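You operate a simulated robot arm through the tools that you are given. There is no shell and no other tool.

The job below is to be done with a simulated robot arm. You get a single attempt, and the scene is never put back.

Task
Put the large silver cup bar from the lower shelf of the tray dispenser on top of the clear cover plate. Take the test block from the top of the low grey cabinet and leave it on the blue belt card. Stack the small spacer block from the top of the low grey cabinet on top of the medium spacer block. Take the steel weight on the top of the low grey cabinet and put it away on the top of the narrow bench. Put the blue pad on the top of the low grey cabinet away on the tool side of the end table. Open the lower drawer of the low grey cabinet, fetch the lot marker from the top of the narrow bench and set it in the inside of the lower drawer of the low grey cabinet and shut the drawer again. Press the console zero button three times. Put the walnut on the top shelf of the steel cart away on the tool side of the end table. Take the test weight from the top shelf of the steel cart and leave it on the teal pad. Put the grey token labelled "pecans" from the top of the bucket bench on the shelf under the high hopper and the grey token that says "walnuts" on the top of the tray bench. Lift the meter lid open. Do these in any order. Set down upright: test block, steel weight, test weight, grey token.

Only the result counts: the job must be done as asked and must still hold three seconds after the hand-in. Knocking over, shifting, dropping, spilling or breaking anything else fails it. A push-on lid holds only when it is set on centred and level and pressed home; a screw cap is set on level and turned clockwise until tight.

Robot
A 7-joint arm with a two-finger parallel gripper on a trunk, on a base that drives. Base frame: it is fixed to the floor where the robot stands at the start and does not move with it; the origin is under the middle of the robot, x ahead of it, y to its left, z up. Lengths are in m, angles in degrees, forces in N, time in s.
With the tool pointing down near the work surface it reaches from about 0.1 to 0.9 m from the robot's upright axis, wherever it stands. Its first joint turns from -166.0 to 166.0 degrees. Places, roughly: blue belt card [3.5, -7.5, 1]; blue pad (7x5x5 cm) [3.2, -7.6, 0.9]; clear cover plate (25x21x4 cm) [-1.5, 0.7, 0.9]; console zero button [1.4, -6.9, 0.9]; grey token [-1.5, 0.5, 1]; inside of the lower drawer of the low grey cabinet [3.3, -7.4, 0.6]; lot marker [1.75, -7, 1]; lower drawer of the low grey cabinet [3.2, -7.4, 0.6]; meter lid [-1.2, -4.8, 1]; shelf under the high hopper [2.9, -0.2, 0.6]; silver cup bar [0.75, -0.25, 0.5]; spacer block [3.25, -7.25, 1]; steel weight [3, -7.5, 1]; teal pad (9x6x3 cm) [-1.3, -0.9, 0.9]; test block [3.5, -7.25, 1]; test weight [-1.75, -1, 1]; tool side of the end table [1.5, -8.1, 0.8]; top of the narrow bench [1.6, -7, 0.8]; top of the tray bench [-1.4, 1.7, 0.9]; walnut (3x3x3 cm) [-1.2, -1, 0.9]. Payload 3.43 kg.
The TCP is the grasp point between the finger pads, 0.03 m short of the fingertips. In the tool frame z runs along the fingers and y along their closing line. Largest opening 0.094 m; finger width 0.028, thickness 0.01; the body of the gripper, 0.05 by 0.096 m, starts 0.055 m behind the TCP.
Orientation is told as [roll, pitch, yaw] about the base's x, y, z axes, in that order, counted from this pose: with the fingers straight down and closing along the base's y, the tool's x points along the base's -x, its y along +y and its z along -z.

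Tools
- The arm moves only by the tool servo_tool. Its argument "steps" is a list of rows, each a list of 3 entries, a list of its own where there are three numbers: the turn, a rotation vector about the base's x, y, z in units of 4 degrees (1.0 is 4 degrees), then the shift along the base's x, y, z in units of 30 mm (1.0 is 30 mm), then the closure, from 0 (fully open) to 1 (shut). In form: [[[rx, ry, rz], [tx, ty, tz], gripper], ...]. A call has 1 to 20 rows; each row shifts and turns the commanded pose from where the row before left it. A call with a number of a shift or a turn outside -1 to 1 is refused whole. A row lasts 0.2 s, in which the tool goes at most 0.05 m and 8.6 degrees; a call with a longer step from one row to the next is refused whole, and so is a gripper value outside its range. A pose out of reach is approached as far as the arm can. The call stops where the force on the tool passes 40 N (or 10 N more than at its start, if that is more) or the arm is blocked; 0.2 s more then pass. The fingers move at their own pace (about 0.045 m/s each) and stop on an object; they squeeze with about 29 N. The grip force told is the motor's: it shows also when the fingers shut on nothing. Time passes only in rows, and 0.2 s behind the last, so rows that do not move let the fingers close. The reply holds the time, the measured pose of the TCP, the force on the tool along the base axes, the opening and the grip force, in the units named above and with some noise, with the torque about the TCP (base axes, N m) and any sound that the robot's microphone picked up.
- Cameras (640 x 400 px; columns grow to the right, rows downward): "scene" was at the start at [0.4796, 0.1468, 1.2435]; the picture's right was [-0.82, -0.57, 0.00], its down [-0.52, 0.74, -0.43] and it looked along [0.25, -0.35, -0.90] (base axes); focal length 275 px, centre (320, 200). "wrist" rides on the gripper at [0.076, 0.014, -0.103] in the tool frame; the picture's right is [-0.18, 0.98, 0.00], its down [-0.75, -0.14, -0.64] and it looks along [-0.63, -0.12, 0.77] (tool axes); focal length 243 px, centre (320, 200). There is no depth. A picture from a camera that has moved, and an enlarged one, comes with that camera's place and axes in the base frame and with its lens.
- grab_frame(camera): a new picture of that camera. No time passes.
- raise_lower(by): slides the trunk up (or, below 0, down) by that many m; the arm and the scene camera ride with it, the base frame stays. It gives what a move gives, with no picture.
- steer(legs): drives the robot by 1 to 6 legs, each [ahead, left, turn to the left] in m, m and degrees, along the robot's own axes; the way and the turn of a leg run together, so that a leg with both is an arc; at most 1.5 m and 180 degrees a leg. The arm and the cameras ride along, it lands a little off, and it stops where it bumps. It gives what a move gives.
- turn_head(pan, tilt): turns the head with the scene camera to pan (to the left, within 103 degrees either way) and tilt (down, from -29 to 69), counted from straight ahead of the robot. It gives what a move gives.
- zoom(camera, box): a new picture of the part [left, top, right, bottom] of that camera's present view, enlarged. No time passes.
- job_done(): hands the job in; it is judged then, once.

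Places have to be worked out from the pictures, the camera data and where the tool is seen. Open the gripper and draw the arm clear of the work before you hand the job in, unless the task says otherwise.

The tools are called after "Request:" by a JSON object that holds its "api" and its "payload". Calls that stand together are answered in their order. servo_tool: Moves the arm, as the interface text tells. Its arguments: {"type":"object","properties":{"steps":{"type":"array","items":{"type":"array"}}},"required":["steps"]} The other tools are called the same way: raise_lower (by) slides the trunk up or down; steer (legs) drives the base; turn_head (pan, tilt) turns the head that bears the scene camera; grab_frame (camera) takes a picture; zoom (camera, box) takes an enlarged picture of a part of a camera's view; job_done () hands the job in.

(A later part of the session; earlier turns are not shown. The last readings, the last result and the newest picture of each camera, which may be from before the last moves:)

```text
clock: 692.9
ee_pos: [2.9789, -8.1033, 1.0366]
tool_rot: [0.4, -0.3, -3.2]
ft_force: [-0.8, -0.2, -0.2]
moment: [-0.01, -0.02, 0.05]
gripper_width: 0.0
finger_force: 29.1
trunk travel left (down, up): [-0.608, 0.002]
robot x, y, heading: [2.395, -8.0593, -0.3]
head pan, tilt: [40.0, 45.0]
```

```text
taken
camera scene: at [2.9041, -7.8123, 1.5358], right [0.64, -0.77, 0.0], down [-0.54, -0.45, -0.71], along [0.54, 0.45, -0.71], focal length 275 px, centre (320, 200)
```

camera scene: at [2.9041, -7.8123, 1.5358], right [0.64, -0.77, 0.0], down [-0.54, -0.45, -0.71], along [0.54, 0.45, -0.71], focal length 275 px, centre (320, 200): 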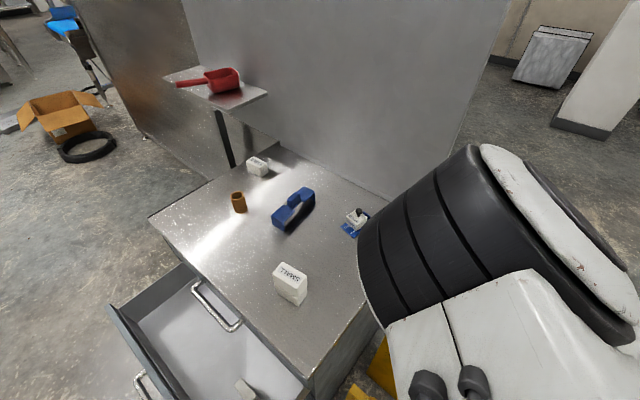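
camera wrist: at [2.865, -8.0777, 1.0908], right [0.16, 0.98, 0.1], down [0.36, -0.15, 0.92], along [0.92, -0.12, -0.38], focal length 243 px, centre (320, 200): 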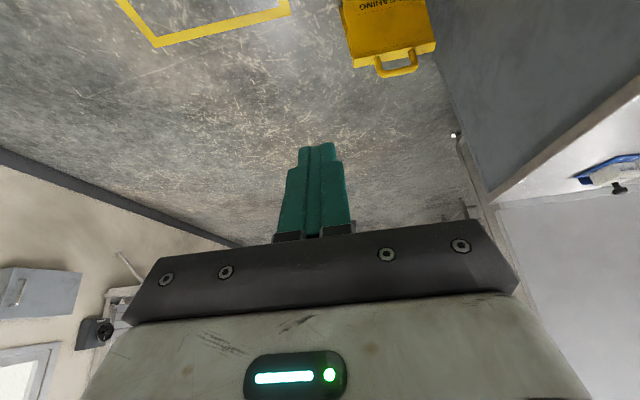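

I go back to the aisle position in front of the drawer, keeping the arm high.

Request:
{"api": "steer", "payload": {"legs": [[-0.15, 0, 0], [0, 0.63, 0], [-0.15, 0, -2.5]]}}

Request:
{"api": "turn_head", "payload": {"pan": -5, "tilt": 60}}

Request:
{"api": "grab_frame", "payload": {"camera": "scene"}}

```text
clock: 698.4
ee_pos: [2.6789, -7.4921, 1.0339]
tool_rot: [0.0, 0.0, -5.6]
ft_force: [0.5, 0.8, 0.0]
moment: [-0.02, -0.01, 0.03]
gripper_width: 0.0
finger_force: 28.9
trunk travel left (down, up): [-0.608, 0.002]
robot x, y, heading: [2.0983, -7.4194, -3.2]
head pan, tilt: [40.0, 45.0]
```

```text
clock: 699.5
ee_pos: [2.6783, -7.494, 1.0337]
tool_rot: [0.0, 0.1, -5.7]
ft_force: [0.5, 0.3, -0.1]
moment: [0.01, 0.03, 0.0]
gripper_width: 0.0
finger_force: 29.0
trunk travel left (down, up): [-0.608, 0.002]
robot x, y, heading: [2.1015, -7.419, -3.1]
head pan, tilt: [-5.0, 60.0]
```

```text
taken
camera scene: at [2.621, -7.2549, 1.5164], right [-0.14, -0.99, 0.0], down [-0.86, 0.12, -0.5], along [0.5, -0.07, -0.87], focal length 275 px, centre (320, 200)
```

scene: 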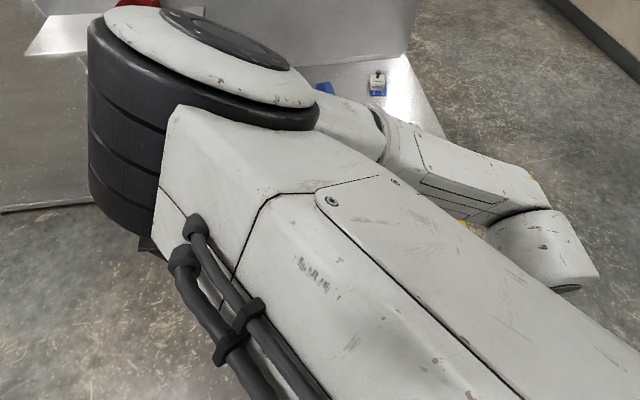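

The elbow has swung forward. I stretch the arm out a bit to settle it into its usual posture and look.

Request:
{"api": "servo_tool", "payload": {"steps": [[[0, 0, 0.3], [0.8, -0.1, 0], 1], [[0, 0, 0.3], [0.8, -0.1, 0], 1], [[0, 0, 0.3], [0.8, -0.1, 0], 1], [[0, 0, 0.3], [0.8, -0.1, 0], 1], [[0, 0, 0], [0.8, -0.1, 0], 1], [[0, 0, 0], [0.8, -0.1, -0.5], 1], [[0, 0, 0], [0.8, -0.1, -0.5], 1], [[0, 0, 0], [0.5, 0, -0.8], 1], [[0, 0, 0], [0, 0, -0.8], 1], [[0, 0, 0], [0, 0, -0.8], 1], [[0, 0, 0], [0, 0, 0], 1]]}}

Request:
{"api": "grab_frame", "payload": {"camera": "scene"}}

```text
clock: 701.9
ee_pos: [2.8608, -7.5144, 0.9301]
tool_rot: [0.2, 0.0, -0.9]
ft_force: [0.2, -0.2, 0.0]
moment: [0.03, 0.0, 0.01]
gripper_width: 0.0
finger_force: 28.9
trunk travel left (down, up): [-0.608, 0.002]
robot x, y, heading: [2.1026, -7.4189, -3.1]
head pan, tilt: [-5.0, 60.0]
```

```text
taken
camera scene: at [2.621, -7.255, 1.5164], right [-0.14, -0.99, 0.0], down [-0.86, 0.12, -0.5], along [0.49, -0.07, -0.87], focal length 275 px, centre (320, 200)
```

scene: 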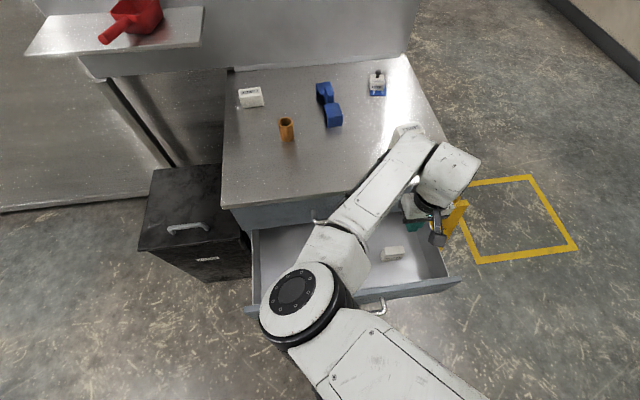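

Good posture. Keeping the trunk high, I retract the tool over the panel and reach down in front of it.

Request:
{"api": "servo_tool", "payload": {"steps": [[[0, 0, 0], [0, 0, -0.8], 1], [[0, 0, 0], [0, 0, -0.8], 1], [[0, 0, 0], [-0.6, 0, -0.8], 1], [[0, 0, 0], [-0.8, 0, -0.2], 1], [[0, 0, 0], [-0.8, 0, 0], 1], [[0, 0, 0], [-0.8, 0, 0], 1], [[0, 0, 0], [-0.8, 0, 0], 1], [[0, 0, 0], [-0.8, 0, 0], 1], [[0, 0, 0], [-0.8, 0, 0], 1], [[0, 0, 0], [0, 0, 0], 1]]}}

Request:
{"api": "grab_frame", "payload": {"camera": "scene"}}

Request:
{"api": "grab_frame", "payload": {"camera": "wrist"}}

```text
clock: 704.1
ee_pos: [2.6998, -7.5118, 0.8536]
tool_rot: [0.1, -0.1, -0.9]
ft_force: [0.7, 0.5, -0.4]
moment: [0.04, -0.01, -0.01]
gripper_width: 0.0001
finger_force: 29.0
trunk travel left (down, up): [-0.608, 0.002]
robot x, y, heading: [2.0994, -7.4225, -3.2]
head pan, tilt: [-5.0, 60.0]
```

```text
taken
camera scene: at [2.6209, -7.2549, 1.5164], right [-0.14, -0.99, 0.0], down [-0.86, 0.12, -0.5], along [0.49, -0.07, -0.87], focal length 275 px, centre (320, 200)
```

scene: 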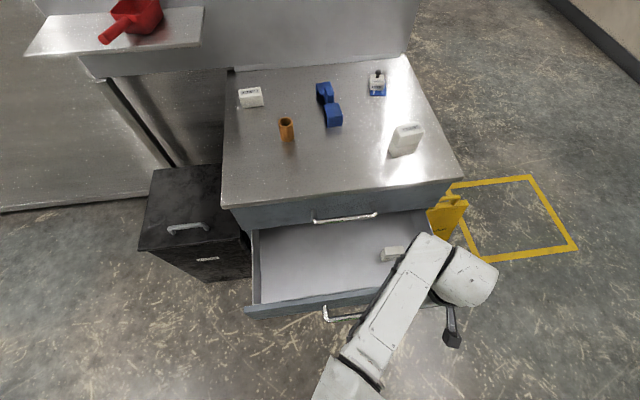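

```text
taken
camera wrist: at [2.6248, -7.4969, 0.9568], right [0.2, 0.98, 0.0], down [0.75, -0.15, 0.64], along [0.63, -0.13, -0.77], focal length 243 px, centre (320, 200)
```

wrist: 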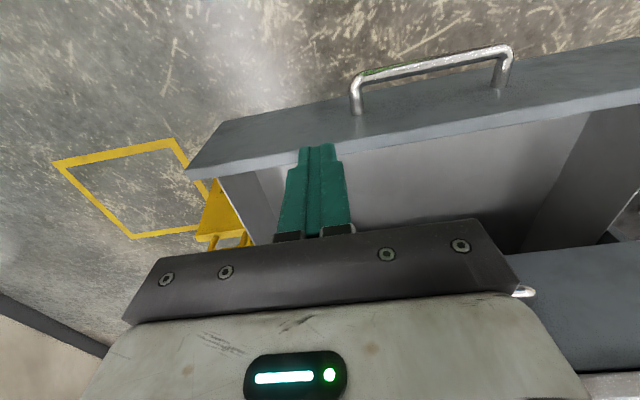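

Now the posture is ideal: the fingers are just in front of the panel, right of the handle. I lower to z≈0.67 and push.

Request:
{"api": "servo_tool", "payload": {"steps": [[[0, 0, 0], [0, 0, -0.9], 1], [[0, 0, 0], [0, 0, -0.9], 1], [[0, 0, 0], [0, 0, -0.9], 1], [[0, 0, 0], [0, 0, -0.9], 1], [[0, 0, 0], [0, 0, -0.9], 1], [[0, 0, 0], [0, 0, -0.9], 1], [[0, 0, 0], [0, 0, -0.7], 1], [[0, 0, 0], [0, 0, 0], 1]]}}

Request:
{"api": "grab_frame", "payload": {"camera": "scene"}}

Request:
{"api": "grab_frame", "payload": {"camera": "wrist"}}

```text
clock: 705.9
ee_pos: [2.7001, -7.5112, 0.6713]
tool_rot: [0.0, 0.1, -0.8]
ft_force: [0.3, 0.8, -0.1]
moment: [-0.02, -0.01, -0.03]
gripper_width: 0.0
finger_force: 29.5
trunk travel left (down, up): [-0.608, 0.002]
robot x, y, heading: [2.1002, -7.4223, -3.3]
head pan, tilt: [-5.0, 60.0]
```

```text
taken
camera scene: at [2.621, -7.255, 1.5164], right [-0.14, -0.99, 0.0], down [-0.86, 0.12, -0.5], along [0.49, -0.07, -0.87], focal length 275 px, centre (320, 200)
```

scene: 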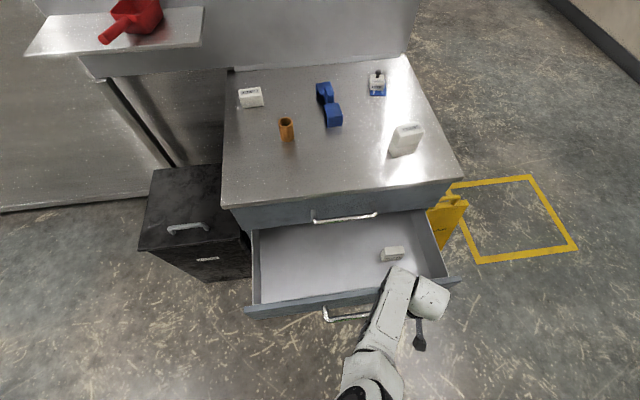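

```text
taken
camera wrist: at [2.624, -7.4965, 0.7743], right [0.2, 0.98, 0.0], down [0.75, -0.15, 0.64], along [0.63, -0.13, -0.77], focal length 243 px, centre (320, 200)
```

wrist: 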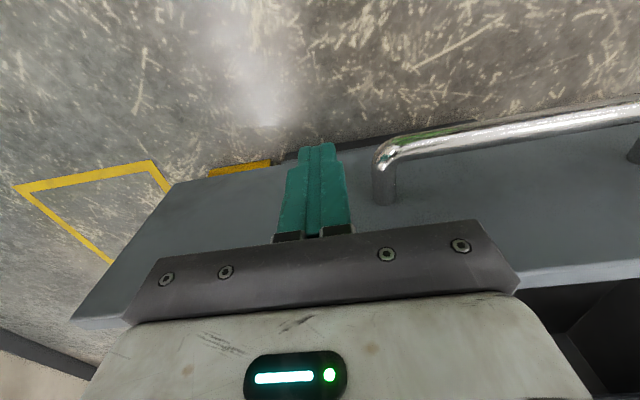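

I push slowly (marker inside must not topple).

Request:
{"api": "servo_tool", "payload": {"steps": [[[0, 0, 0], [0.4, 0, 0], 1], [[0, 0, 0], [0.4, 0, 0], 1], [[0, 0, 0], [0.3, 0, 0], 1], [[0, 0, 0], [0.3, 0, 0], 1], [[0, 0, 0], [0.3, 0, 0], 1], [[0, 0, 0], [0.3, 0, 0], 1], [[0, 0, 0], [0.3, 0, 0], 1], [[0, 0, 0], [0.3, 0, 0], 1], [[0, 0, 0], [0.3, 0, 0], 1], [[0, 0, 0], [0.3, 0, 0], 1], [[0, 0, 0], [0.3, 0, 0], 1], [[0, 0, 0], [0.3, 0, 0], 1], [[0, 0, 0], [0.3, 0, 0], 1], [[0, 0, 0], [0.3, 0, 0], 1], [[0, 0, 0], [0.3, 0, 0], 1], [[0, 0, 0], [0.3, 0, 0], 1], [[0, 0, 0], [0.3, 0, 0], 1], [[0, 0, 0], [0.3, 0, 0], 1], [[0, 0, 0], [0.3, 0, 0], 1], [[0, 0, 0], [0, 0, 0], 1]]}}

Request:
{"api": "grab_frame", "payload": {"camera": "scene"}}

Request:
{"api": "grab_frame", "payload": {"camera": "wrist"}}

```text
clock: 710.1
ee_pos: [2.8764, -7.5115, 0.6714]
tool_rot: [0.0, -0.1, -0.9]
ft_force: [0.4, -0.6, 0.3]
moment: [-0.04, 0.0, 0.04]
gripper_width: 0.0
finger_force: 29.0
trunk travel left (down, up): [-0.608, 0.002]
robot x, y, heading: [2.0997, -7.4169, -3.2]
head pan, tilt: [-5.0, 60.0]
```

```text
taken
camera scene: at [2.6211, -7.255, 1.5164], right [-0.14, -0.99, 0.0], down [-0.86, 0.12, -0.5], along [0.49, -0.07, -0.87], focal length 275 px, centre (320, 200)
```

scene: 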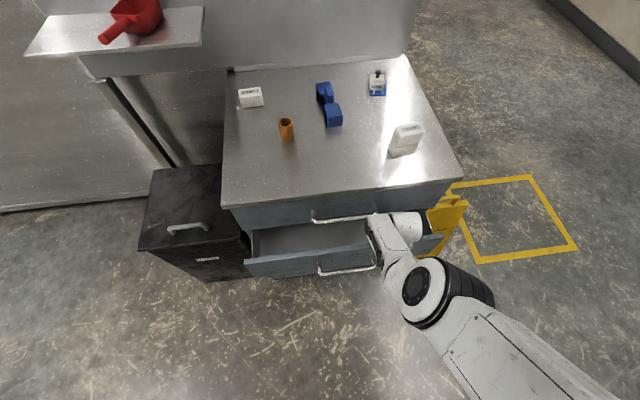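

```text
taken
camera wrist: at [2.8007, -7.4969, 0.7745], right [0.2, 0.98, 0.0], down [0.75, -0.15, 0.64], along [0.63, -0.13, -0.77], focal length 243 px, centre (320, 200)
```

wrist: 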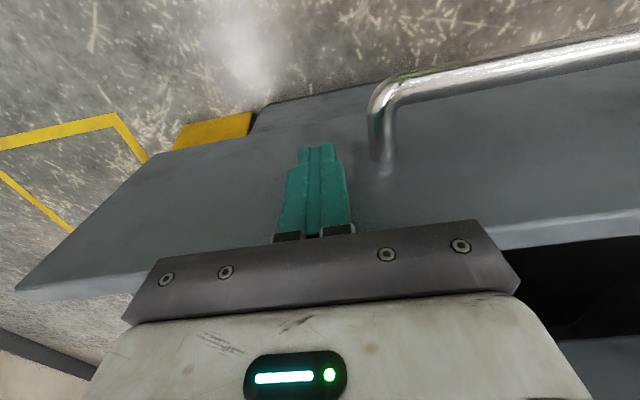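

The drawer is nearly in; the wrist approaches the upper handle, so I tilt the tool 32° forward about the TCP to bring the wrist back, then push the rest.

Request:
{"api": "servo_tool", "payload": {"steps": [[[0, -1, 0], [-0.1, 0, 0], 1], [[0, -1, 0], [-0.1, 0, 0], 1], [[0, -1, 0], [0, 0, 0], 1], [[0, -1, 0], [0, 0, 0], 1], [[0, -1, 0], [0, 0, 0], 1], [[0, -1, 0], [0, 0, 0], 1], [[0, -1, 0], [0, 0, 0], 1], [[0, -1, 0], [0, 0, 0], 1], [[0, 0, 0], [0, 0, 0], 1]]}}

Request:
{"api": "grab_frame", "payload": {"camera": "scene"}}

```text
clock: 712.1
ee_pos: [2.8698, -7.5133, 0.6708]
tool_rot: [0.6, -32.1, -0.9]
ft_force: [-0.7, -0.7, -0.4]
moment: [0.04, 0.0, -0.01]
gripper_width: 0.0
finger_force: 29.2
trunk travel left (down, up): [-0.608, 0.002]
robot x, y, heading: [2.099, -7.4173, -3.2]
head pan, tilt: [-5.0, 60.0]
```

```text
taken
camera scene: at [2.6209, -7.255, 1.5164], right [-0.14, -0.99, 0.0], down [-0.86, 0.12, -0.5], along [0.49, -0.07, -0.87], focal length 275 px, centre (320, 200)
```

scene: 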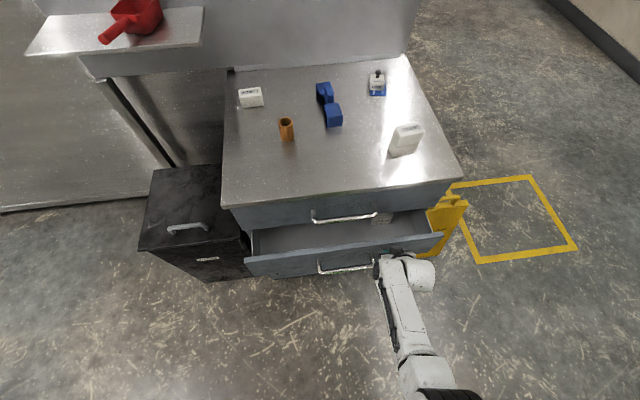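

Good. I push on slowly until the drawer stops.

Request:
{"api": "servo_tool", "payload": {"steps": [[[0, 0, 0], [0.3, 0, 0], 1], [[0, 0, 0], [0.3, 0, 0], 1], [[0, 0, 0], [0.3, 0, 0], 1], [[0, 0, 0], [0.3, 0, 0], 1], [[0, 0, 0], [0.3, 0, 0], 1], [[0, 0, 0], [0.3, 0, 0], 1], [[0, 0, 0], [0.3, 0, 0], 1], [[0, 0, 0], [0.3, 0, 0], 1], [[0, 0, 0], [0, 0, 0], 1]]}}

Request:
{"api": "grab_frame", "payload": {"camera": "scene"}}

```text
clock: 714.1
ee_pos: [2.9419, -7.5138, 0.6719]
tool_rot: [0.6, -32.0, -0.9]
ft_force: [0.2, 0.0, 0.0]
moment: [-0.01, 0.02, 0.02]
gripper_width: 0.0
finger_force: 28.9
trunk travel left (down, up): [-0.608, 0.002]
robot x, y, heading: [2.1008, -7.4182, -3.2]
head pan, tilt: [-5.0, 60.0]
```

```text
taken
camera scene: at [2.6211, -7.255, 1.5164], right [-0.14, -0.99, 0.0], down [-0.86, 0.12, -0.5], along [0.49, -0.07, -0.87], focal length 275 px, centre (320, 200)
```

scene: 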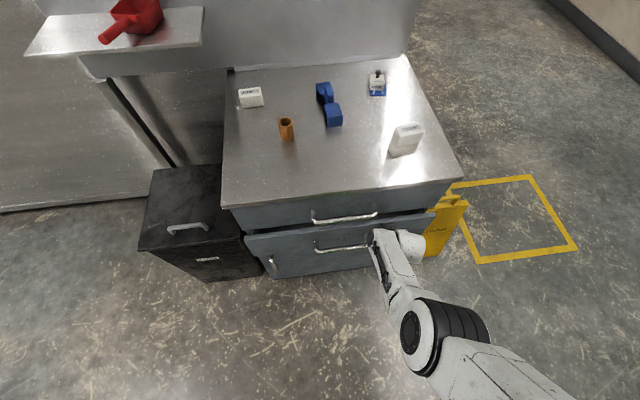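

Nearly shut. A few more slow steps until resistance.

Request:
{"api": "servo_tool", "payload": {"steps": [[[0, 0, 0], [0.2, 0, 0], 1], [[0, 0, 0], [0.2, 0, 0], 1], [[0, 0, 0], [0.2, 0, 0], 1], [[0, 0, 0], [0.15, 0, 0], 1], [[0, 0, 0], [0.15, 0, 0], 1], [[0, 0, 0], [0.15, 0, 0], 1], [[0, 0, 0], [0, 0, 0], 1]]}}

Request:
{"api": "grab_frame", "payload": {"camera": "scene"}}

```text
clock: 715.7
ee_pos: [2.9717, -7.5149, 0.683]
tool_rot: [0.6, -33.1, -0.9]
ft_force: [-17.2, -1.9, -3.3]
moment: [-0.04, 0.33, -0.08]
gripper_width: 0.0
finger_force: 29.1
out of reach, approached as far as the arm can: row 3, 4, 5, 6
trunk travel left (down, up): [-0.608, 0.002]
robot x, y, heading: [2.0989, -7.4157, -3.0]
head pan, tilt: [-5.0, 60.0]
```

```text
taken
camera scene: at [2.6205, -7.2553, 1.5165], right [-0.14, -0.99, 0.0], down [-0.86, 0.12, -0.5], along [0.5, -0.07, -0.87], focal length 275 px, centre (320, 200)
```

scene: 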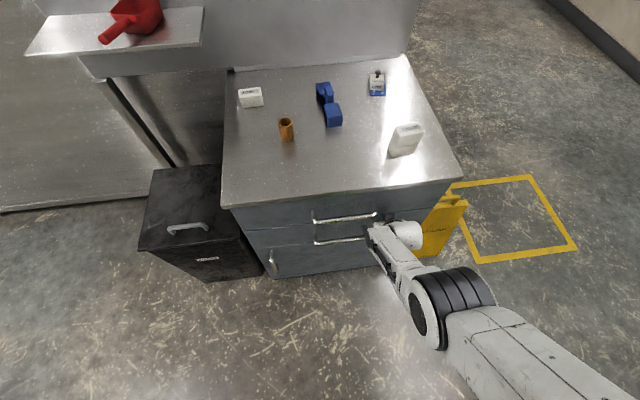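

17 N of resistance: the drawer is at its stop. I check by zooming.

Request:
{"api": "zoom", "payload": {"camera": "scene", "box": [220, 180, 460, 290]}}

Request:
{"api": "servo_tool", "payload": {"steps": [[[0, 0, 0], [-0.5, 0, 0], 1], [[0, 0, 0], [-0.8, 0, 0.2], 1], [[0, 0, 0], [-0.8, 0, 0.4], 1], [[0, 0, 0], [-0.8, 0, 0.6], 1], [[0, 0, 0], [-0.6, 0, 0.8], 1], [[0, 1, 0], [-0.5, 0, 0.8], 1], [[0, 1, 0], [-0.5, 0, 0.8], 1], [[0, 1, 0], [0, 0, 0.8], 1], [[0, 1, 0], [0, 0, 0.8], 1], [[0, 1, 0], [0, 0, 0.8], 1], [[0, 1, 0], [0, 0, 0.8], 1], [[0, 1, 0], [0, 0, 0.8], 1], [[0, 1, 0], [0, 0, 0.8], 1], [[0, 0, 0], [0, 0, 0.8], 1], [[0, 0, 0], [0, 0, 0.8], 1], [[0, 0, 0], [0, 0, 0], 1]]}}

Request:
{"api": "grab_frame", "payload": {"camera": "scene"}}

```text
2.67 times, centred on (340, 235) of scene
camera zoom: at [2.6205, -7.2553, 1.5165], right [-0.14, -0.99, 0.0], down [-0.86, 0.12, -0.5], along [0.5, -0.07, -0.87], focal length 733 px, centre (267, 107)
```

zoom: 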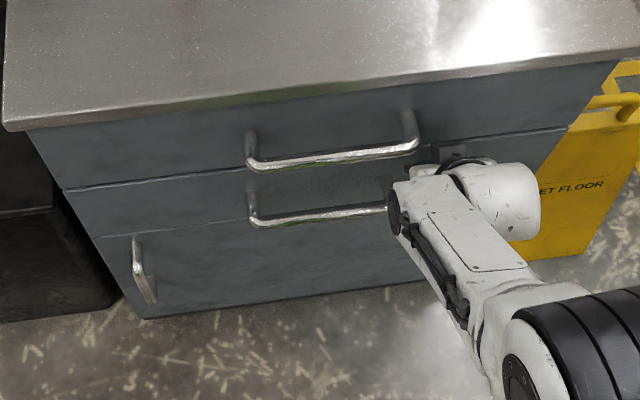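

```text
clock: 719.1
ee_pos: [2.8398, -7.5113, 0.9861]
tool_rot: [0.2, 0.0, -0.6]
ft_force: [0.7, 0.4, -1.1]
moment: [0.03, 0.01, 0.0]
gripper_width: 0.0
finger_force: 29.2
out of reach, approached as far as the arm can: row 14
trunk travel left (down, up): [-0.608, 0.002]
robot x, y, heading: [2.0975, -7.4195, -2.8]
head pan, tilt: [-5.0, 60.0]
```

```text
taken
camera scene: at [2.6211, -7.2553, 1.5163], right [-0.14, -0.99, 0.0], down [-0.86, 0.12, -0.5], along [0.49, -0.07, -0.87], focal length 275 px, centre (320, 200)
```

scene: 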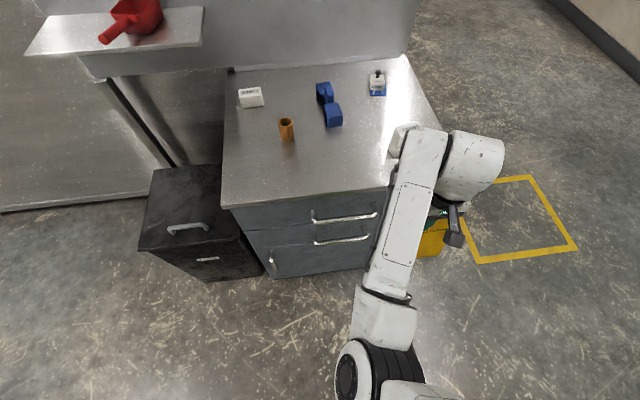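

The drawer is shut flush. Only the meter lid remains. I draw the arm in and drive back around the end table to the main aisle.

Request:
{"api": "servo_tool", "payload": {"steps": [[[0, 0, 0], [-0.8, 0.2, 0.5], 1], [[0, 0, 0], [-0.8, 0.2, 0.5], 1], [[0, 0, 0], [-0.8, 0.2, 0.5], 1], [[0, 0, 0], [-0.8, 0, 0.5], 1], [[0, 0, 0], [-0.8, 0, 0.5], 1], [[0, 0, 0], [0, 0, 0], 1]]}}

Request:
{"api": "steer", "payload": {"legs": [[0.2, 0, 3], [0, -0.7, 0], [0, -0.71, 0]]}}

Request:
{"api": "turn_head", "payload": {"pan": 0, "tilt": 45}}

Request:
{"api": "grab_frame", "payload": {"camera": "scene"}}

```text
clock: 720.5
ee_pos: [2.7182, -7.4958, 1.0596]
tool_rot: [0.0, 0.0, -0.8]
ft_force: [0.3, -0.6, 0.6]
moment: [0.02, -0.02, -0.04]
gripper_width: 0.0001
finger_force: 28.8
trunk travel left (down, up): [-0.608, 0.002]
robot x, y, heading: [2.0969, -7.4208, -3.1]
head pan, tilt: [-5.0, 60.0]
```

```text
clock: 729.0
ee_pos: [2.9188, -8.8795, 1.0598]
tool_rot: [0.1, 0.0, 2.2]
ft_force: [0.0, -0.5, 0.0]
moment: [0.01, -0.03, 0.0]
gripper_width: 0.0
finger_force: 29.5
trunk travel left (down, up): [-0.608, 0.002]
robot x, y, heading: [2.2957, -8.8369, 0.1]
head pan, tilt: [-5.0, 60.0]
```

```text
clock: 729.8
ee_pos: [2.9177, -8.8801, 1.059]
tool_rot: [0.2, 0.0, 2.2]
ft_force: [0.5, 0.2, -0.9]
moment: [-0.01, 0.04, -0.01]
gripper_width: 0.0003
finger_force: 28.9
trunk travel left (down, up): [-0.608, 0.002]
robot x, y, heading: [2.2961, -8.8326, 0.0]
head pan, tilt: [0.0, 45.0]
```

```text
taken
camera scene: at [2.8236, -8.6392, 1.5358], right [0.0, -1.0, 0.0], down [-0.71, 0.0, -0.71], along [0.71, 0.0, -0.71], focal length 275 px, centre (320, 200)
```

scene: 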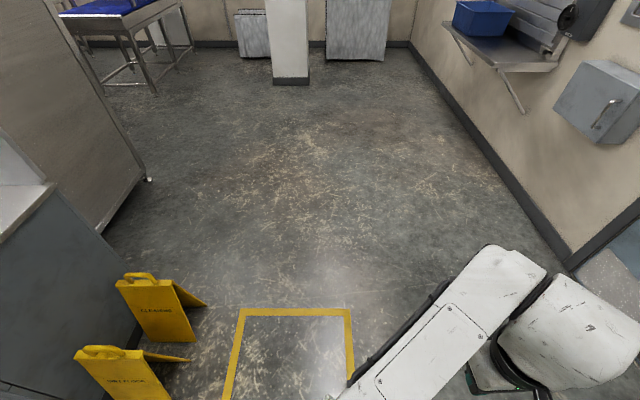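

Signs are standing. I back out through the gap, then turn left to face up the aisle.

Request:
{"api": "steer", "payload": {"legs": [[-1.5, 0, 0], [-0.75, 0, 0], [0, 0, 90]]}}

Request:
{"api": "steer", "payload": {"legs": [[1.5, 0, 0], [1.5, 0, 0], [0.9, 0, 0]]}}

Request:
{"api": "turn_head", "payload": {"pan": 75, "tilt": 30}}

Request:
{"api": "grab_frame", "payload": {"camera": "scene"}}

```text
clock: 744.6
ee_pos: [0.1147, -8.2127, 1.0596]
tool_rot: [0.2, 0.0, 90.2]
ft_force: [0.0, -0.3, -0.2]
moment: [0.02, 0.01, 0.02]
gripper_width: 0.0
finger_force: 29.0
trunk travel left (down, up): [-0.608, 0.002]
robot x, y, heading: [0.049, -8.8324, 87.6]
head pan, tilt: [0.0, 45.0]
```

```text
clock: 763.4
ee_pos: [0.1805, -4.3171, 1.0601]
tool_rot: [0.1, 0.0, 91.7]
ft_force: [-0.8, 1.2, 0.0]
moment: [0.02, 0.0, 0.0]
gripper_width: 0.0
finger_force: 29.3
trunk travel left (down, up): [-0.608, 0.002]
robot x, y, heading: [0.1352, -4.9338, 89.4]
head pan, tilt: [0.0, 45.0]
```

```text
clock: 764.9
ee_pos: [0.1807, -4.3157, 1.0599]
tool_rot: [0.1, 0.0, 91.7]
ft_force: [0.1, -0.4, 0.9]
moment: [0.0, 0.0, 0.01]
gripper_width: 0.0002
finger_force: 28.9
trunk travel left (down, up): [-0.608, 0.002]
robot x, y, heading: [0.13, -4.9365, 89.5]
head pan, tilt: [75.0, 30.0]
```

```text
taken
camera scene: at [-0.1446, -4.4663, 1.5585], right [0.27, 0.96, 0.0], down [0.48, -0.13, -0.87], along [-0.83, 0.23, -0.5], focal length 275 px, centre (320, 200)
```

scene: 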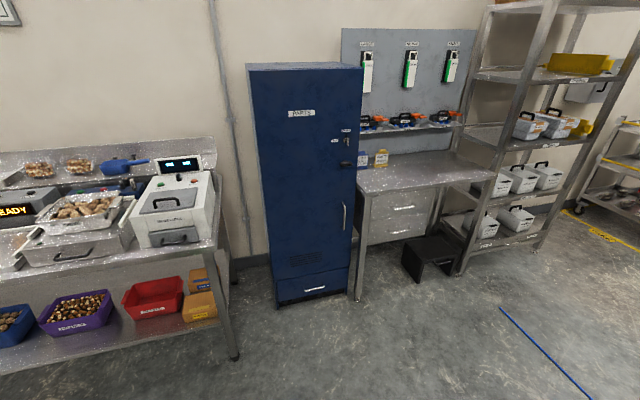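

The white box with a handle on its lid, at about (-1.19, -4.77), is the meter. I zoom in.

Request:
{"api": "zoom", "payload": {"camera": "scene", "box": [100, 140, 260, 260]}}

```text
3.33 times, centred on (180, 200) of scene
camera zoom: at [-0.1446, -4.4663, 1.5585], right [0.27, 0.96, 0.0], down [0.48, -0.13, -0.87], along [-0.83, 0.23, -0.5], focal length 916 px, centre (787, 200)
```

zoom: 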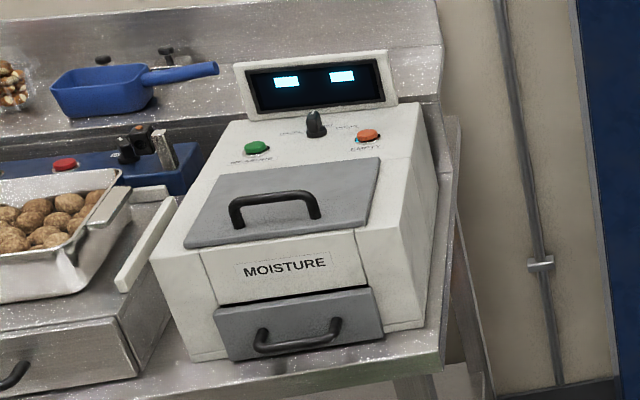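

It is the MOISTURE meter with a grey hinged lid and a black handle along y. I turn to face it and look closer.

Request:
{"api": "steer", "payload": {"legs": [[0, 0, 90.5], [0.45, -0.14, 0]]}}

Request:
{"api": "turn_head", "payload": {"pan": -5, "tilt": 45}}

Request:
{"api": "grab_frame", "payload": {"camera": "scene"}}

Request:
{"api": "grab_frame", "payload": {"camera": "wrist"}}

```text
clock: 771.5
ee_pos: [-0.9327, -4.7415, 1.0601]
tool_rot: [0.1, -0.1, -178.5]
ft_force: [0.1, 0.1, 0.5]
moment: [0.0, -0.03, 0.04]
gripper_width: 0.0
finger_force: 29.6
trunk travel left (down, up): [-0.608, 0.002]
robot x, y, heading: [-0.3116, -4.7937, 179.2]
head pan, tilt: [75.0, 30.0]
```

```text
clock: 773.0
ee_pos: [-0.9329, -4.7409, 1.0592]
tool_rot: [0.1, -0.1, -178.5]
ft_force: [-0.9, 0.2, 0.6]
moment: [-0.04, 0.0, -0.03]
gripper_width: 0.0001
finger_force: 28.9
trunk travel left (down, up): [-0.608, 0.002]
robot x, y, heading: [-0.3121, -4.7923, 179.4]
head pan, tilt: [-5.0, 45.0]
```

```text
taken
camera scene: at [-0.8358, -4.9728, 1.5359], right [0.1, 1.0, 0.0], down [0.7, -0.07, -0.71], along [-0.7, 0.07, -0.71], focal length 275 px, centre (320, 200)
```

scene: 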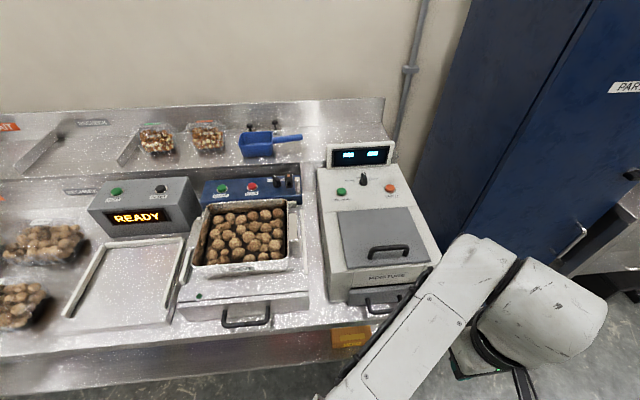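

```text
taken
camera wrist: at [-0.8569, -4.754, 1.1626], right [-0.16, -0.99, 0.0], down [-0.76, 0.12, 0.64], along [-0.63, 0.1, -0.77], focal length 243 px, centre (320, 200)
```

wrist: 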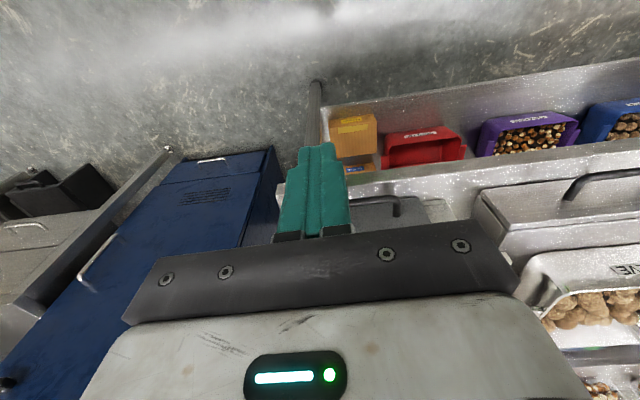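

I zoom in on the meter lid.

Request:
{"api": "zoom", "payload": {"camera": "scene", "box": [310, 130, 450, 320]}}

```text
2.11 times, centred on (380, 225) of scene
camera zoom: at [-0.8358, -4.9728, 1.5359], right [0.1, 1.0, 0.0], down [0.7, -0.07, -0.71], along [-0.7, 0.07, -0.71], focal length 579 px, centre (194, 147)
```

zoom: 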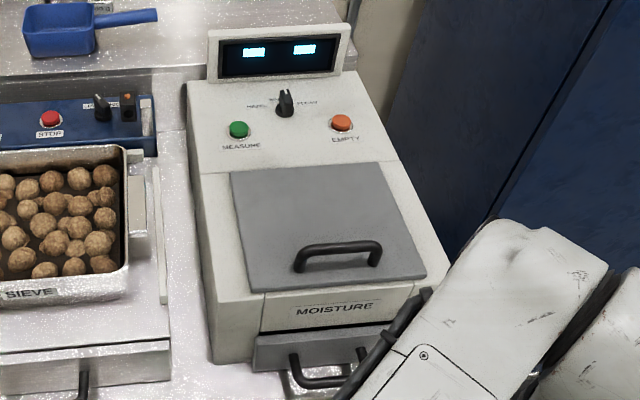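

Triangulated: the handle bar is at about (-1.166, -4.788, 1.044); the lid spans x -1.143…-1.31 with its hinge at the back (x≈-1.31, z≈1.005). I raise the tool, turn it to yaw 90 (closing along x), and move nearer.

Request:
{"api": "servo_tool", "payload": {"steps": [[[0, 0, -1], [0, 0, 0.7], 0.4], [[0, 0, -1], [0, 0, 0.7], 0.4], [[0, 0, -1], [0, 0, 0.7], 0.4], [[0, 0, -1], [0, 0, 0.7], 0.4], [[0, 0, -1], [0, 0, 0], 0.4], [[0, 0, -1], [0, 0, 0], 0.4], [[0, 0, -1], [0, 0, 0], 0.4], [[0, 0, -1], [0, 0, 0], 0.4], [[0, 0, -1], [0, 0, 0], 0.4], [[0, 0, -1], [0, 0, 0], 0.4], [[0, 0, -1], [0, 0, 0], 0.4], [[0, 0, -1], [0, 0, 0], 0.4], [[0, 0, -1], [0, 0, 0], 0.4], [[0, 0, -1], [0, 0, 0], 0.4], [[0, 0, -1], [0, 0, 0], 0.4], [[0, 0, -1], [0, 0, 0], 0.4], [[0, 0, -1], [0, 0, 0], 0.4], [[0, 0, -1], [0, 0, 0], 0.4], [[0, 0, -1], [0, 0, 0], 0.4], [[0, 0, -1], [0, 0, 0], 0.4]]}}

Request:
{"api": "servo_tool", "payload": {"steps": [[[0, 0, -1], [0, 0, 0], 0.4], [[0, 0, -1], [0, 0, 0], 0.4], [[0, 0, -0.4], [0, 0, 0], 0.4], [[0, 0, 0], [0, 0, 0], 0.4]]}}

Request:
{"api": "steer", "payload": {"legs": [[0.15, 0, 0.6]]}}

Request:
{"api": "grab_frame", "payload": {"camera": "wrist"}}

Request:
{"api": "grab_frame", "payload": {"camera": "scene"}}

```text
clock: 777.2
ee_pos: [-0.9335, -4.741, 1.1437]
tool_rot: [0.0, 0.1, 101.4]
ft_force: [-0.2, -0.2, -0.7]
moment: [-0.02, 0.01, 0.02]
gripper_width: 0.0563
finger_force: 0.1
trunk travel left (down, up): [-0.608, 0.002]
robot x, y, heading: [-0.3125, -4.796, 179.3]
head pan, tilt: [-5.0, 45.0]
```

```text
clock: 778.2
ee_pos: [-0.9337, -4.7411, 1.1441]
tool_rot: [0.0, 0.0, 91.8]
ft_force: [0.9, -0.1, 0.2]
moment: [0.0, 0.0, -0.01]
gripper_width: 0.0564
finger_force: 0.0
trunk travel left (down, up): [-0.608, 0.002]
robot x, y, heading: [-0.3157, -4.7938, 179.4]
head pan, tilt: [-5.0, 45.0]
```

```text
clock: 779.6
ee_pos: [-1.0852, -4.7477, 1.1429]
tool_rot: [0.0, 0.0, 92.6]
ft_force: [0.5, -0.7, -0.1]
moment: [-0.03, 0.01, -0.01]
gripper_width: 0.0564
finger_force: 0.0
trunk travel left (down, up): [-0.608, 0.002]
robot x, y, heading: [-0.4615, -4.79, 179.7]
head pan, tilt: [-5.0, 45.0]
```

```text
taken
camera wrist: at [-1.0958, -4.8242, 1.2466], right [-0.99, 0.14, 0.0], down [0.11, 0.76, 0.64], along [0.09, 0.64, -0.77], focal length 243 px, centre (320, 200)
```

wrist: 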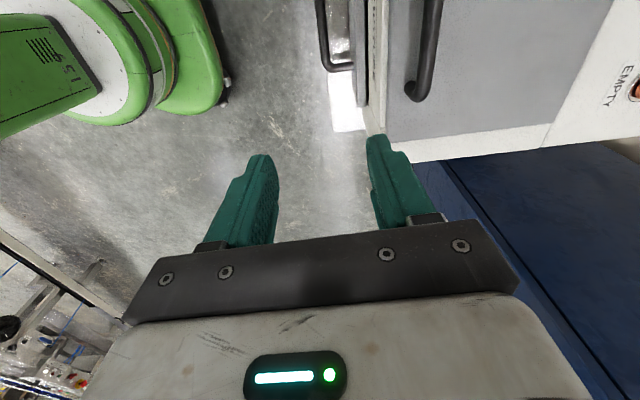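

```text
taken
camera scene: at [-0.9848, -4.9777, 1.5359], right [0.09, 1.0, 0.0], down [0.7, -0.06, -0.71], along [-0.7, 0.06, -0.71], focal length 275 px, centre (320, 200)
```

scene: 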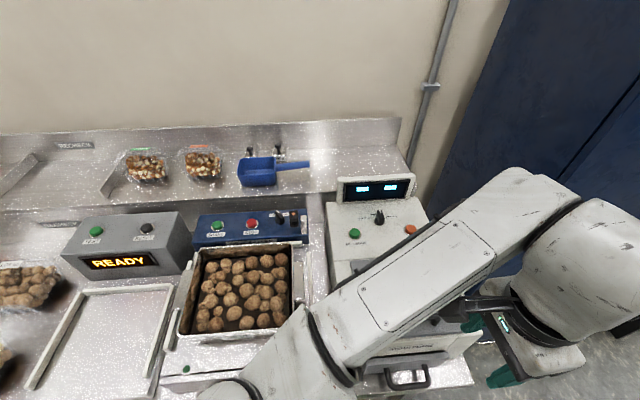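

The handle bar is confirmed near x -1.170. I move above it and descend to just around the bar.

Request:
{"api": "servo_tool", "payload": {"steps": [[[0, 0, -0.3], [-0.9, -0.43, 0], 0.4], [[0, 0, -0.3], [-0.95, -0.45, 0], 0.4], [[0, 0, 0], [-0.95, -0.45, 0], 0.4], [[0, 0, 0], [0, 0, -0.5], 0.4], [[0, 0, 0], [0, 0, -0.5], 0.4], [[0, 0, 0], [0, 0, 0], 0.4]]}}

Request:
{"api": "grab_frame", "payload": {"camera": "wrist"}}

Request:
{"api": "grab_frame", "payload": {"camera": "scene"}}

```text
clock: 781.0
ee_pos: [-1.169, -4.7877, 1.1131]
tool_rot: [0.0, 0.0, 90.1]
ft_force: [-0.1, 0.0, 0.3]
moment: [0.03, -0.01, 0.02]
gripper_width: 0.0564
finger_force: 0.0
trunk travel left (down, up): [-0.608, 0.002]
robot x, y, heading: [-0.4626, -4.7901, 180.1]
head pan, tilt: [-5.0, 45.0]
```

```text
taken
camera wrist: at [-1.1832, -4.864, 1.2161], right [-0.98, 0.18, 0.0], down [0.14, 0.75, 0.64], along [0.12, 0.63, -0.77], focal length 243 px, centre (320, 200)
```

wrist: 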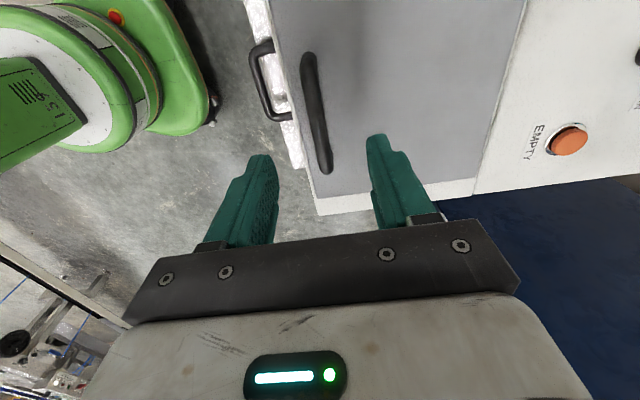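

```text
taken
camera scene: at [-0.9848, -4.9778, 1.5359], right [0.09, 1.0, 0.0], down [0.7, -0.06, -0.71], along [-0.7, 0.06, -0.71], focal length 275 px, centre (320, 200)
```

scene: 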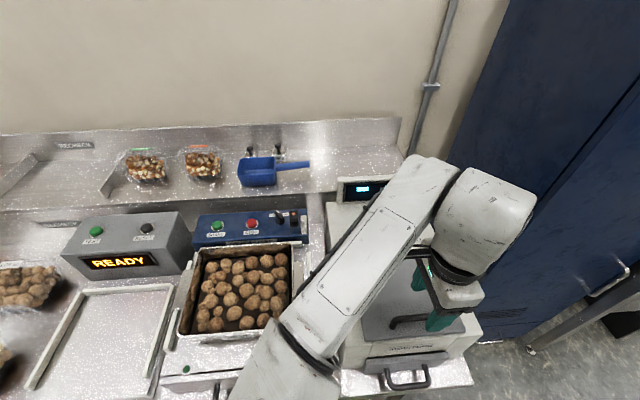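

The bar is centred under the fingers (x≈-1.169, y -4.838…-4.752). I descend to z≈1.054 and close.

Request:
{"api": "servo_tool", "payload": {"steps": [[[0, 0, 0], [0, -0.2, -0.7], 0.4], [[0, 0, 0], [0, 0, -0.6], 0.4], [[0, 0, 0], [0, 0, -0.5], 0.4], [[0, 0, 0], [0, 0, 0], 0.4]]}}

Request:
{"api": "grab_frame", "payload": {"camera": "wrist"}}

```text
clock: 782.0
ee_pos: [-1.1683, -4.7932, 1.0585]
tool_rot: [0.1, 0.0, 90.2]
ft_force: [0.0, -0.9, 0.5]
moment: [-0.02, -0.02, -0.01]
gripper_width: 0.0564
finger_force: 0.0
trunk travel left (down, up): [-0.608, 0.002]
robot x, y, heading: [-0.4624, -4.7901, 180.2]
head pan, tilt: [-5.0, 45.0]
```

```text
taken
camera wrist: at [-1.1831, -4.8704, 1.1613], right [-0.98, 0.18, 0.0], down [0.14, 0.75, 0.64], along [0.12, 0.63, -0.77], focal length 243 px, centre (320, 200)
```

wrist: 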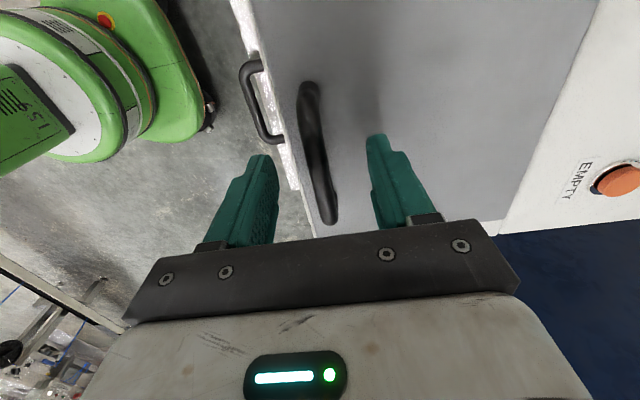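

The bar is still a bit below the TCP; I go down another 12 mm carefully, then close.

Request:
{"api": "servo_tool", "payload": {"steps": [[[0, 0, 0], [0, 0, -0.2], 0.4], [[0, 0, 0], [0, 0, -0.2], 0.4], [[0, 0, 0], [0, 0, 0], 0.4]]}}

Request:
{"api": "servo_tool", "payload": {"steps": [[[0, 0, 0], [0, 0, 0], 0.7], [[0, 0, 0], [0, 0, 0], 0.9], [[0, 0, 0], [0, 0, 0], 1], [[0, 0, 0], [0, 0, 0], 1], [[0, 0, 0], [0, 0, 0], 1]]}}

Request:
{"api": "grab_frame", "payload": {"camera": "wrist"}}

```text
clock: 782.8
ee_pos: [-1.1694, -4.7933, 1.0467]
tool_rot: [0.1, -0.1, 90.2]
ft_force: [0.0, -0.2, 0.6]
moment: [0.0, -0.03, -0.05]
gripper_width: 0.0563
finger_force: 0.1
trunk travel left (down, up): [-0.608, 0.002]
robot x, y, heading: [-0.4617, -4.7921, 180.0]
head pan, tilt: [-5.0, 45.0]
```

```text
clock: 784.0
ee_pos: [-1.1683, -4.7926, 1.0471]
tool_rot: [0.0, 0.0, 90.2]
ft_force: [6.6, -0.8, 0.8]
moment: [-0.09, -0.05, -0.31]
gripper_width: 0.0156
finger_force: 45.0
trunk travel left (down, up): [-0.608, 0.002]
robot x, y, heading: [-0.466, -4.7888, 180.3]
head pan, tilt: [-5.0, 45.0]
```

```text
taken
camera wrist: at [-1.183, -4.8696, 1.1499], right [-0.98, 0.18, 0.0], down [0.14, 0.75, 0.64], along [0.12, 0.63, -0.77], focal length 243 px, centre (320, 200)
```

wrist: 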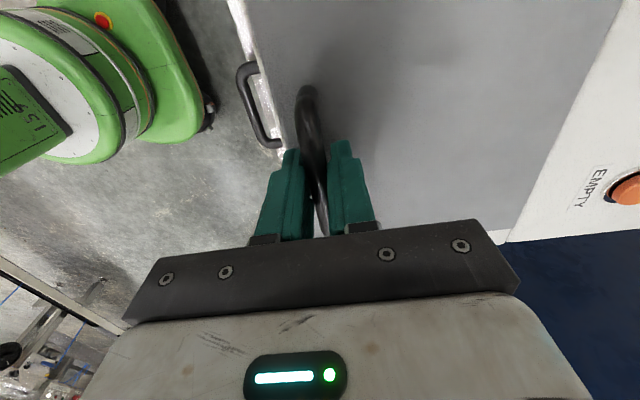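

Gripped the bar. I begin the opening arc around the hinge with small steps and watch the forces.

Request:
{"api": "servo_tool", "payload": {"steps": [[[0, 0, 0], [-0.1, 0, 0.32], 1], [[0, 0, 0], [-0.107, 0, 0.327], 1], [[0, 0, 0], [-0.145, 0, 0.31], 1], [[0, 0, 0], [-0.145, 0, 0.303], 1], [[0, 0, 0], [0, 0, 0], 1]]}}

Request:
{"api": "grab_frame", "payload": {"camera": "wrist"}}

Request:
{"api": "grab_frame", "payload": {"camera": "scene"}}

```text
clock: 785.2
ee_pos: [-1.1842, -4.7928, 1.0861]
tool_rot: [0.0, -0.1, 90.2]
ft_force: [11.4, 1.5, 6.4]
moment: [-0.03, -0.1, -0.25]
gripper_width: 0.0139
finger_force: 45.1
trunk travel left (down, up): [-0.608, 0.002]
robot x, y, heading: [-0.4621, -4.7909, 179.9]
head pan, tilt: [-5.0, 45.0]
```

```text
taken
camera wrist: at [-1.1974, -4.8696, 1.1889], right [-0.98, 0.18, 0.0], down [0.14, 0.75, 0.64], along [0.12, 0.63, -0.77], focal length 243 px, centre (320, 200)
```

wrist: 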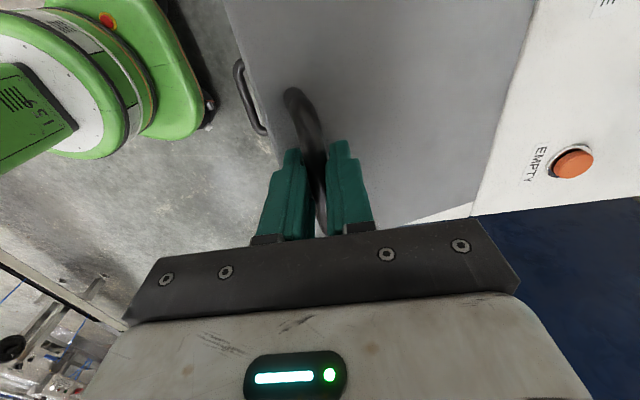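

```text
taken
camera scene: at [-0.9842, -4.9775, 1.5361], right [0.09, 1.0, 0.0], down [0.7, -0.06, -0.71], along [-0.7, 0.06, -0.71], focal length 275 px, centre (320, 200)
```

scene: 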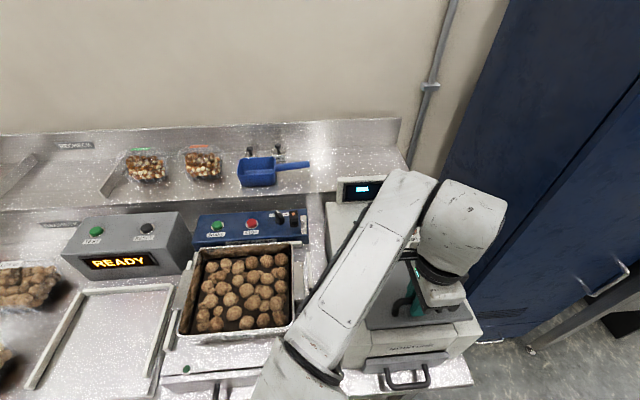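

The lid rises about 15°, forces are small. I continue along the arc.

Request:
{"api": "servo_tool", "payload": {"steps": [[[0, 0, 0], [-0.18, 0, 0.3], 1], [[0, 0, 0], [-0.2, 0, 0.3], 1], [[0, 0, 0], [-0.23, 0, 0.27], 1], [[0, 0, 0], [-0.24, 0, 0.265], 1], [[0, 0, 0], [-0.27, 0, 0.235], 1], [[0, 0, 0], [-0.27, 0, 0.23], 1], [[0, 0, 0], [0, 0, 0], 1]]}}

Request:
{"api": "grab_frame", "payload": {"camera": "wrist"}}

Request:
{"api": "grab_frame", "payload": {"camera": "scene"}}

```text
clock: 786.8
ee_pos: [-1.2241, -4.7929, 1.1347]
tool_rot: [0.1, -0.1, 90.0]
ft_force: [20.9, 1.2, 25.6]
moment: [0.12, -0.19, -1.11]
gripper_width: 0.0115
finger_force: 45.0
trunk travel left (down, up): [-0.608, 0.002]
robot x, y, heading: [-0.4633, -4.7901, 180.2]
head pan, tilt: [-5.0, 45.0]
```

```text
taken
camera wrist: at [-1.2378, -4.8696, 1.2383], right [-0.98, 0.18, 0.0], down [0.14, 0.75, 0.64], along [0.12, 0.63, -0.77], focal length 243 px, centre (320, 200)
```

wrist: 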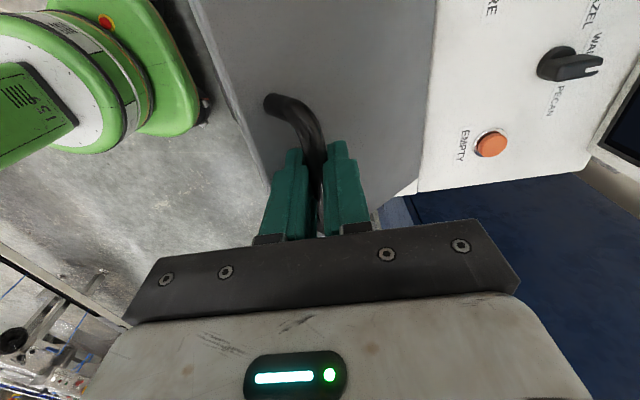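

```text
taken
camera scene: at [-0.983, -4.9776, 1.5367], right [0.09, 1.0, 0.0], down [0.7, -0.06, -0.71], along [-0.71, 0.06, -0.71], focal length 275 px, centre (320, 200)
```

scene: 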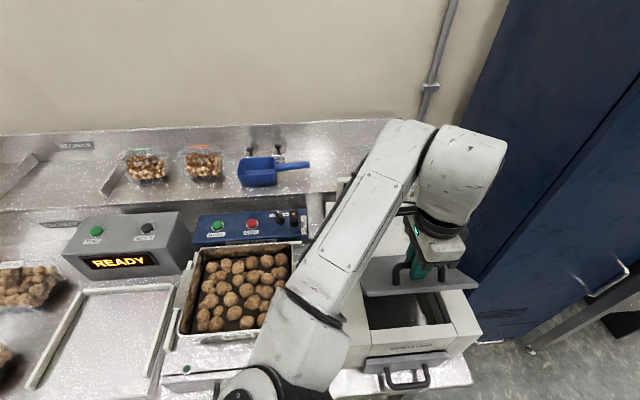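

The lid is at about 40°. The force points outward, so the true radius is larger; refitting gives the hinge near (-1.333, 1.002), radius 0.169. I continue on the corrected arc.

Request:
{"api": "servo_tool", "payload": {"steps": [[[0, 0, 0], [-0.2, 0, 0.36], 1], [[0, 0, 0], [-0.31, 0, 0.247], 1], [[0, 0, 0], [-0.34, 0, 0.2], 1], [[0, 0, 0], [-0.34, 0, 0.19], 1], [[0, 0, 0], [0, 0, 0], 1]]}}

Request:
{"api": "grab_frame", "payload": {"camera": "scene"}}

```text
clock: 787.9
ee_pos: [-1.2611, -4.7939, 1.1584]
tool_rot: [-0.1, 0.2, 90.2]
ft_force: [-7.0, -1.6, -20.3]
moment: [0.24, -0.07, -1.3]
gripper_width: 0.0118
finger_force: 45.0
trunk travel left (down, up): [-0.608, 0.002]
robot x, y, heading: [-0.4651, -4.7908, 179.8]
head pan, tilt: [-5.0, 45.0]
stopped in row 5: the force on the tool passed its limit at 45 N (the readings are from after the stop); the commanded pose is now the measured one
```

```text
taken
camera scene: at [-0.9864, -4.9777, 1.5355], right [0.09, 1.0, 0.0], down [0.71, -0.06, -0.71], along [-0.7, 0.06, -0.71], focal length 275 px, centre (320, 200)
```

scene: 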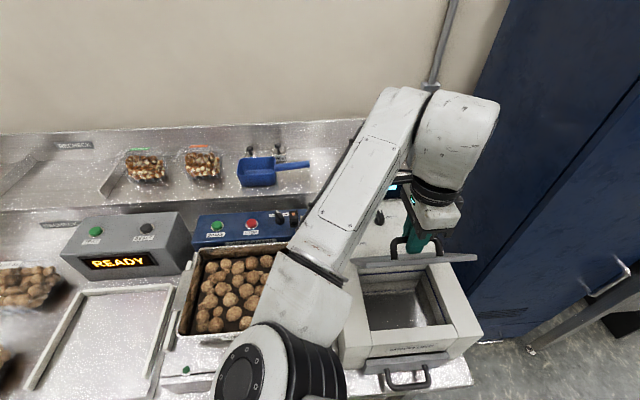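

Overshot a little outward; a new fit gives the hinge near (-1.313, 1.007), radius 0.148, lid at about 57°. I go on with smaller steps.

Request:
{"api": "servo_tool", "payload": {"steps": [[[0, 0, 0], [-0.33, 0, 0.05], 1], [[0, 0, 0], [-0.33, 0, 0.08], 1], [[0, 0, 0], [0, 0, 0], 1]]}}

Request:
{"api": "servo_tool", "payload": {"steps": [[[0, 0, 0], [-0.34, 0, 0.05], 1], [[0, 0, 0], [-0.34, 0, 0.05], 1], [[0, 0, 0], [0, 0, 0], 1]]}}

Request:
{"api": "grab_frame", "payload": {"camera": "scene"}}

Request:
{"api": "grab_frame", "payload": {"camera": "wrist"}}

```text
clock: 788.7
ee_pos: [-1.2806, -4.7912, 1.1661]
tool_rot: [0.1, 0.0, 90.1]
ft_force: [0.8, 4.1, -1.1]
moment: [0.64, -0.12, -1.3]
gripper_width: 0.0116
finger_force: 44.5
trunk travel left (down, up): [-0.608, 0.002]
robot x, y, heading: [-0.461, -4.7933, 179.7]
head pan, tilt: [-5.0, 45.0]
```

```text
clock: 789.5
ee_pos: [-1.3006, -4.794, 1.17]
tool_rot: [0.0, 0.0, 90.1]
ft_force: [1.1, 7.8, 9.5]
moment: [0.81, -0.06, -1.27]
gripper_width: 0.0118
finger_force: 44.5
trunk travel left (down, up): [-0.608, 0.002]
robot x, y, heading: [-0.4648, -4.7915, 180.0]
head pan, tilt: [-5.0, 45.0]
```

```text
taken
camera scene: at [-0.9848, -4.9771, 1.5362], right [0.09, 1.0, 0.0], down [0.7, -0.06, -0.71], along [-0.7, 0.06, -0.71], focal length 275 px, centre (320, 200)
```

scene: 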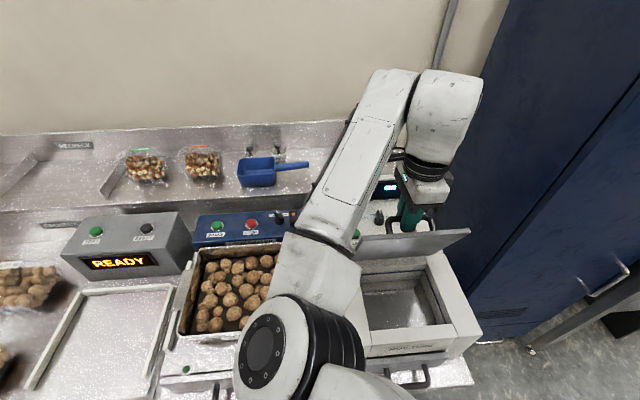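

```text
taken
camera wrist: at [-1.3154, -4.8692, 1.2725], right [-0.98, 0.18, 0.0], down [0.14, 0.75, 0.64], along [0.12, 0.63, -0.77], focal length 243 px, centre (320, 200)
```

wrist: 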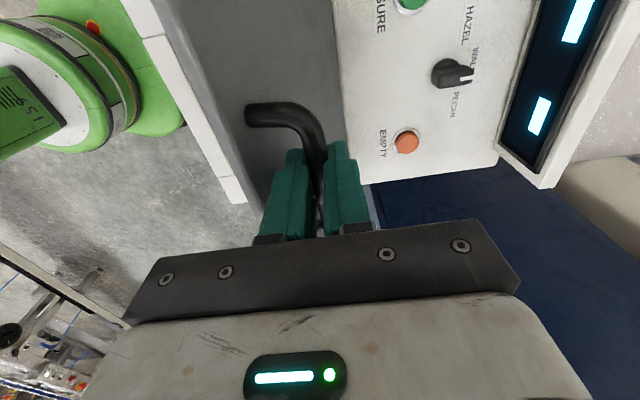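

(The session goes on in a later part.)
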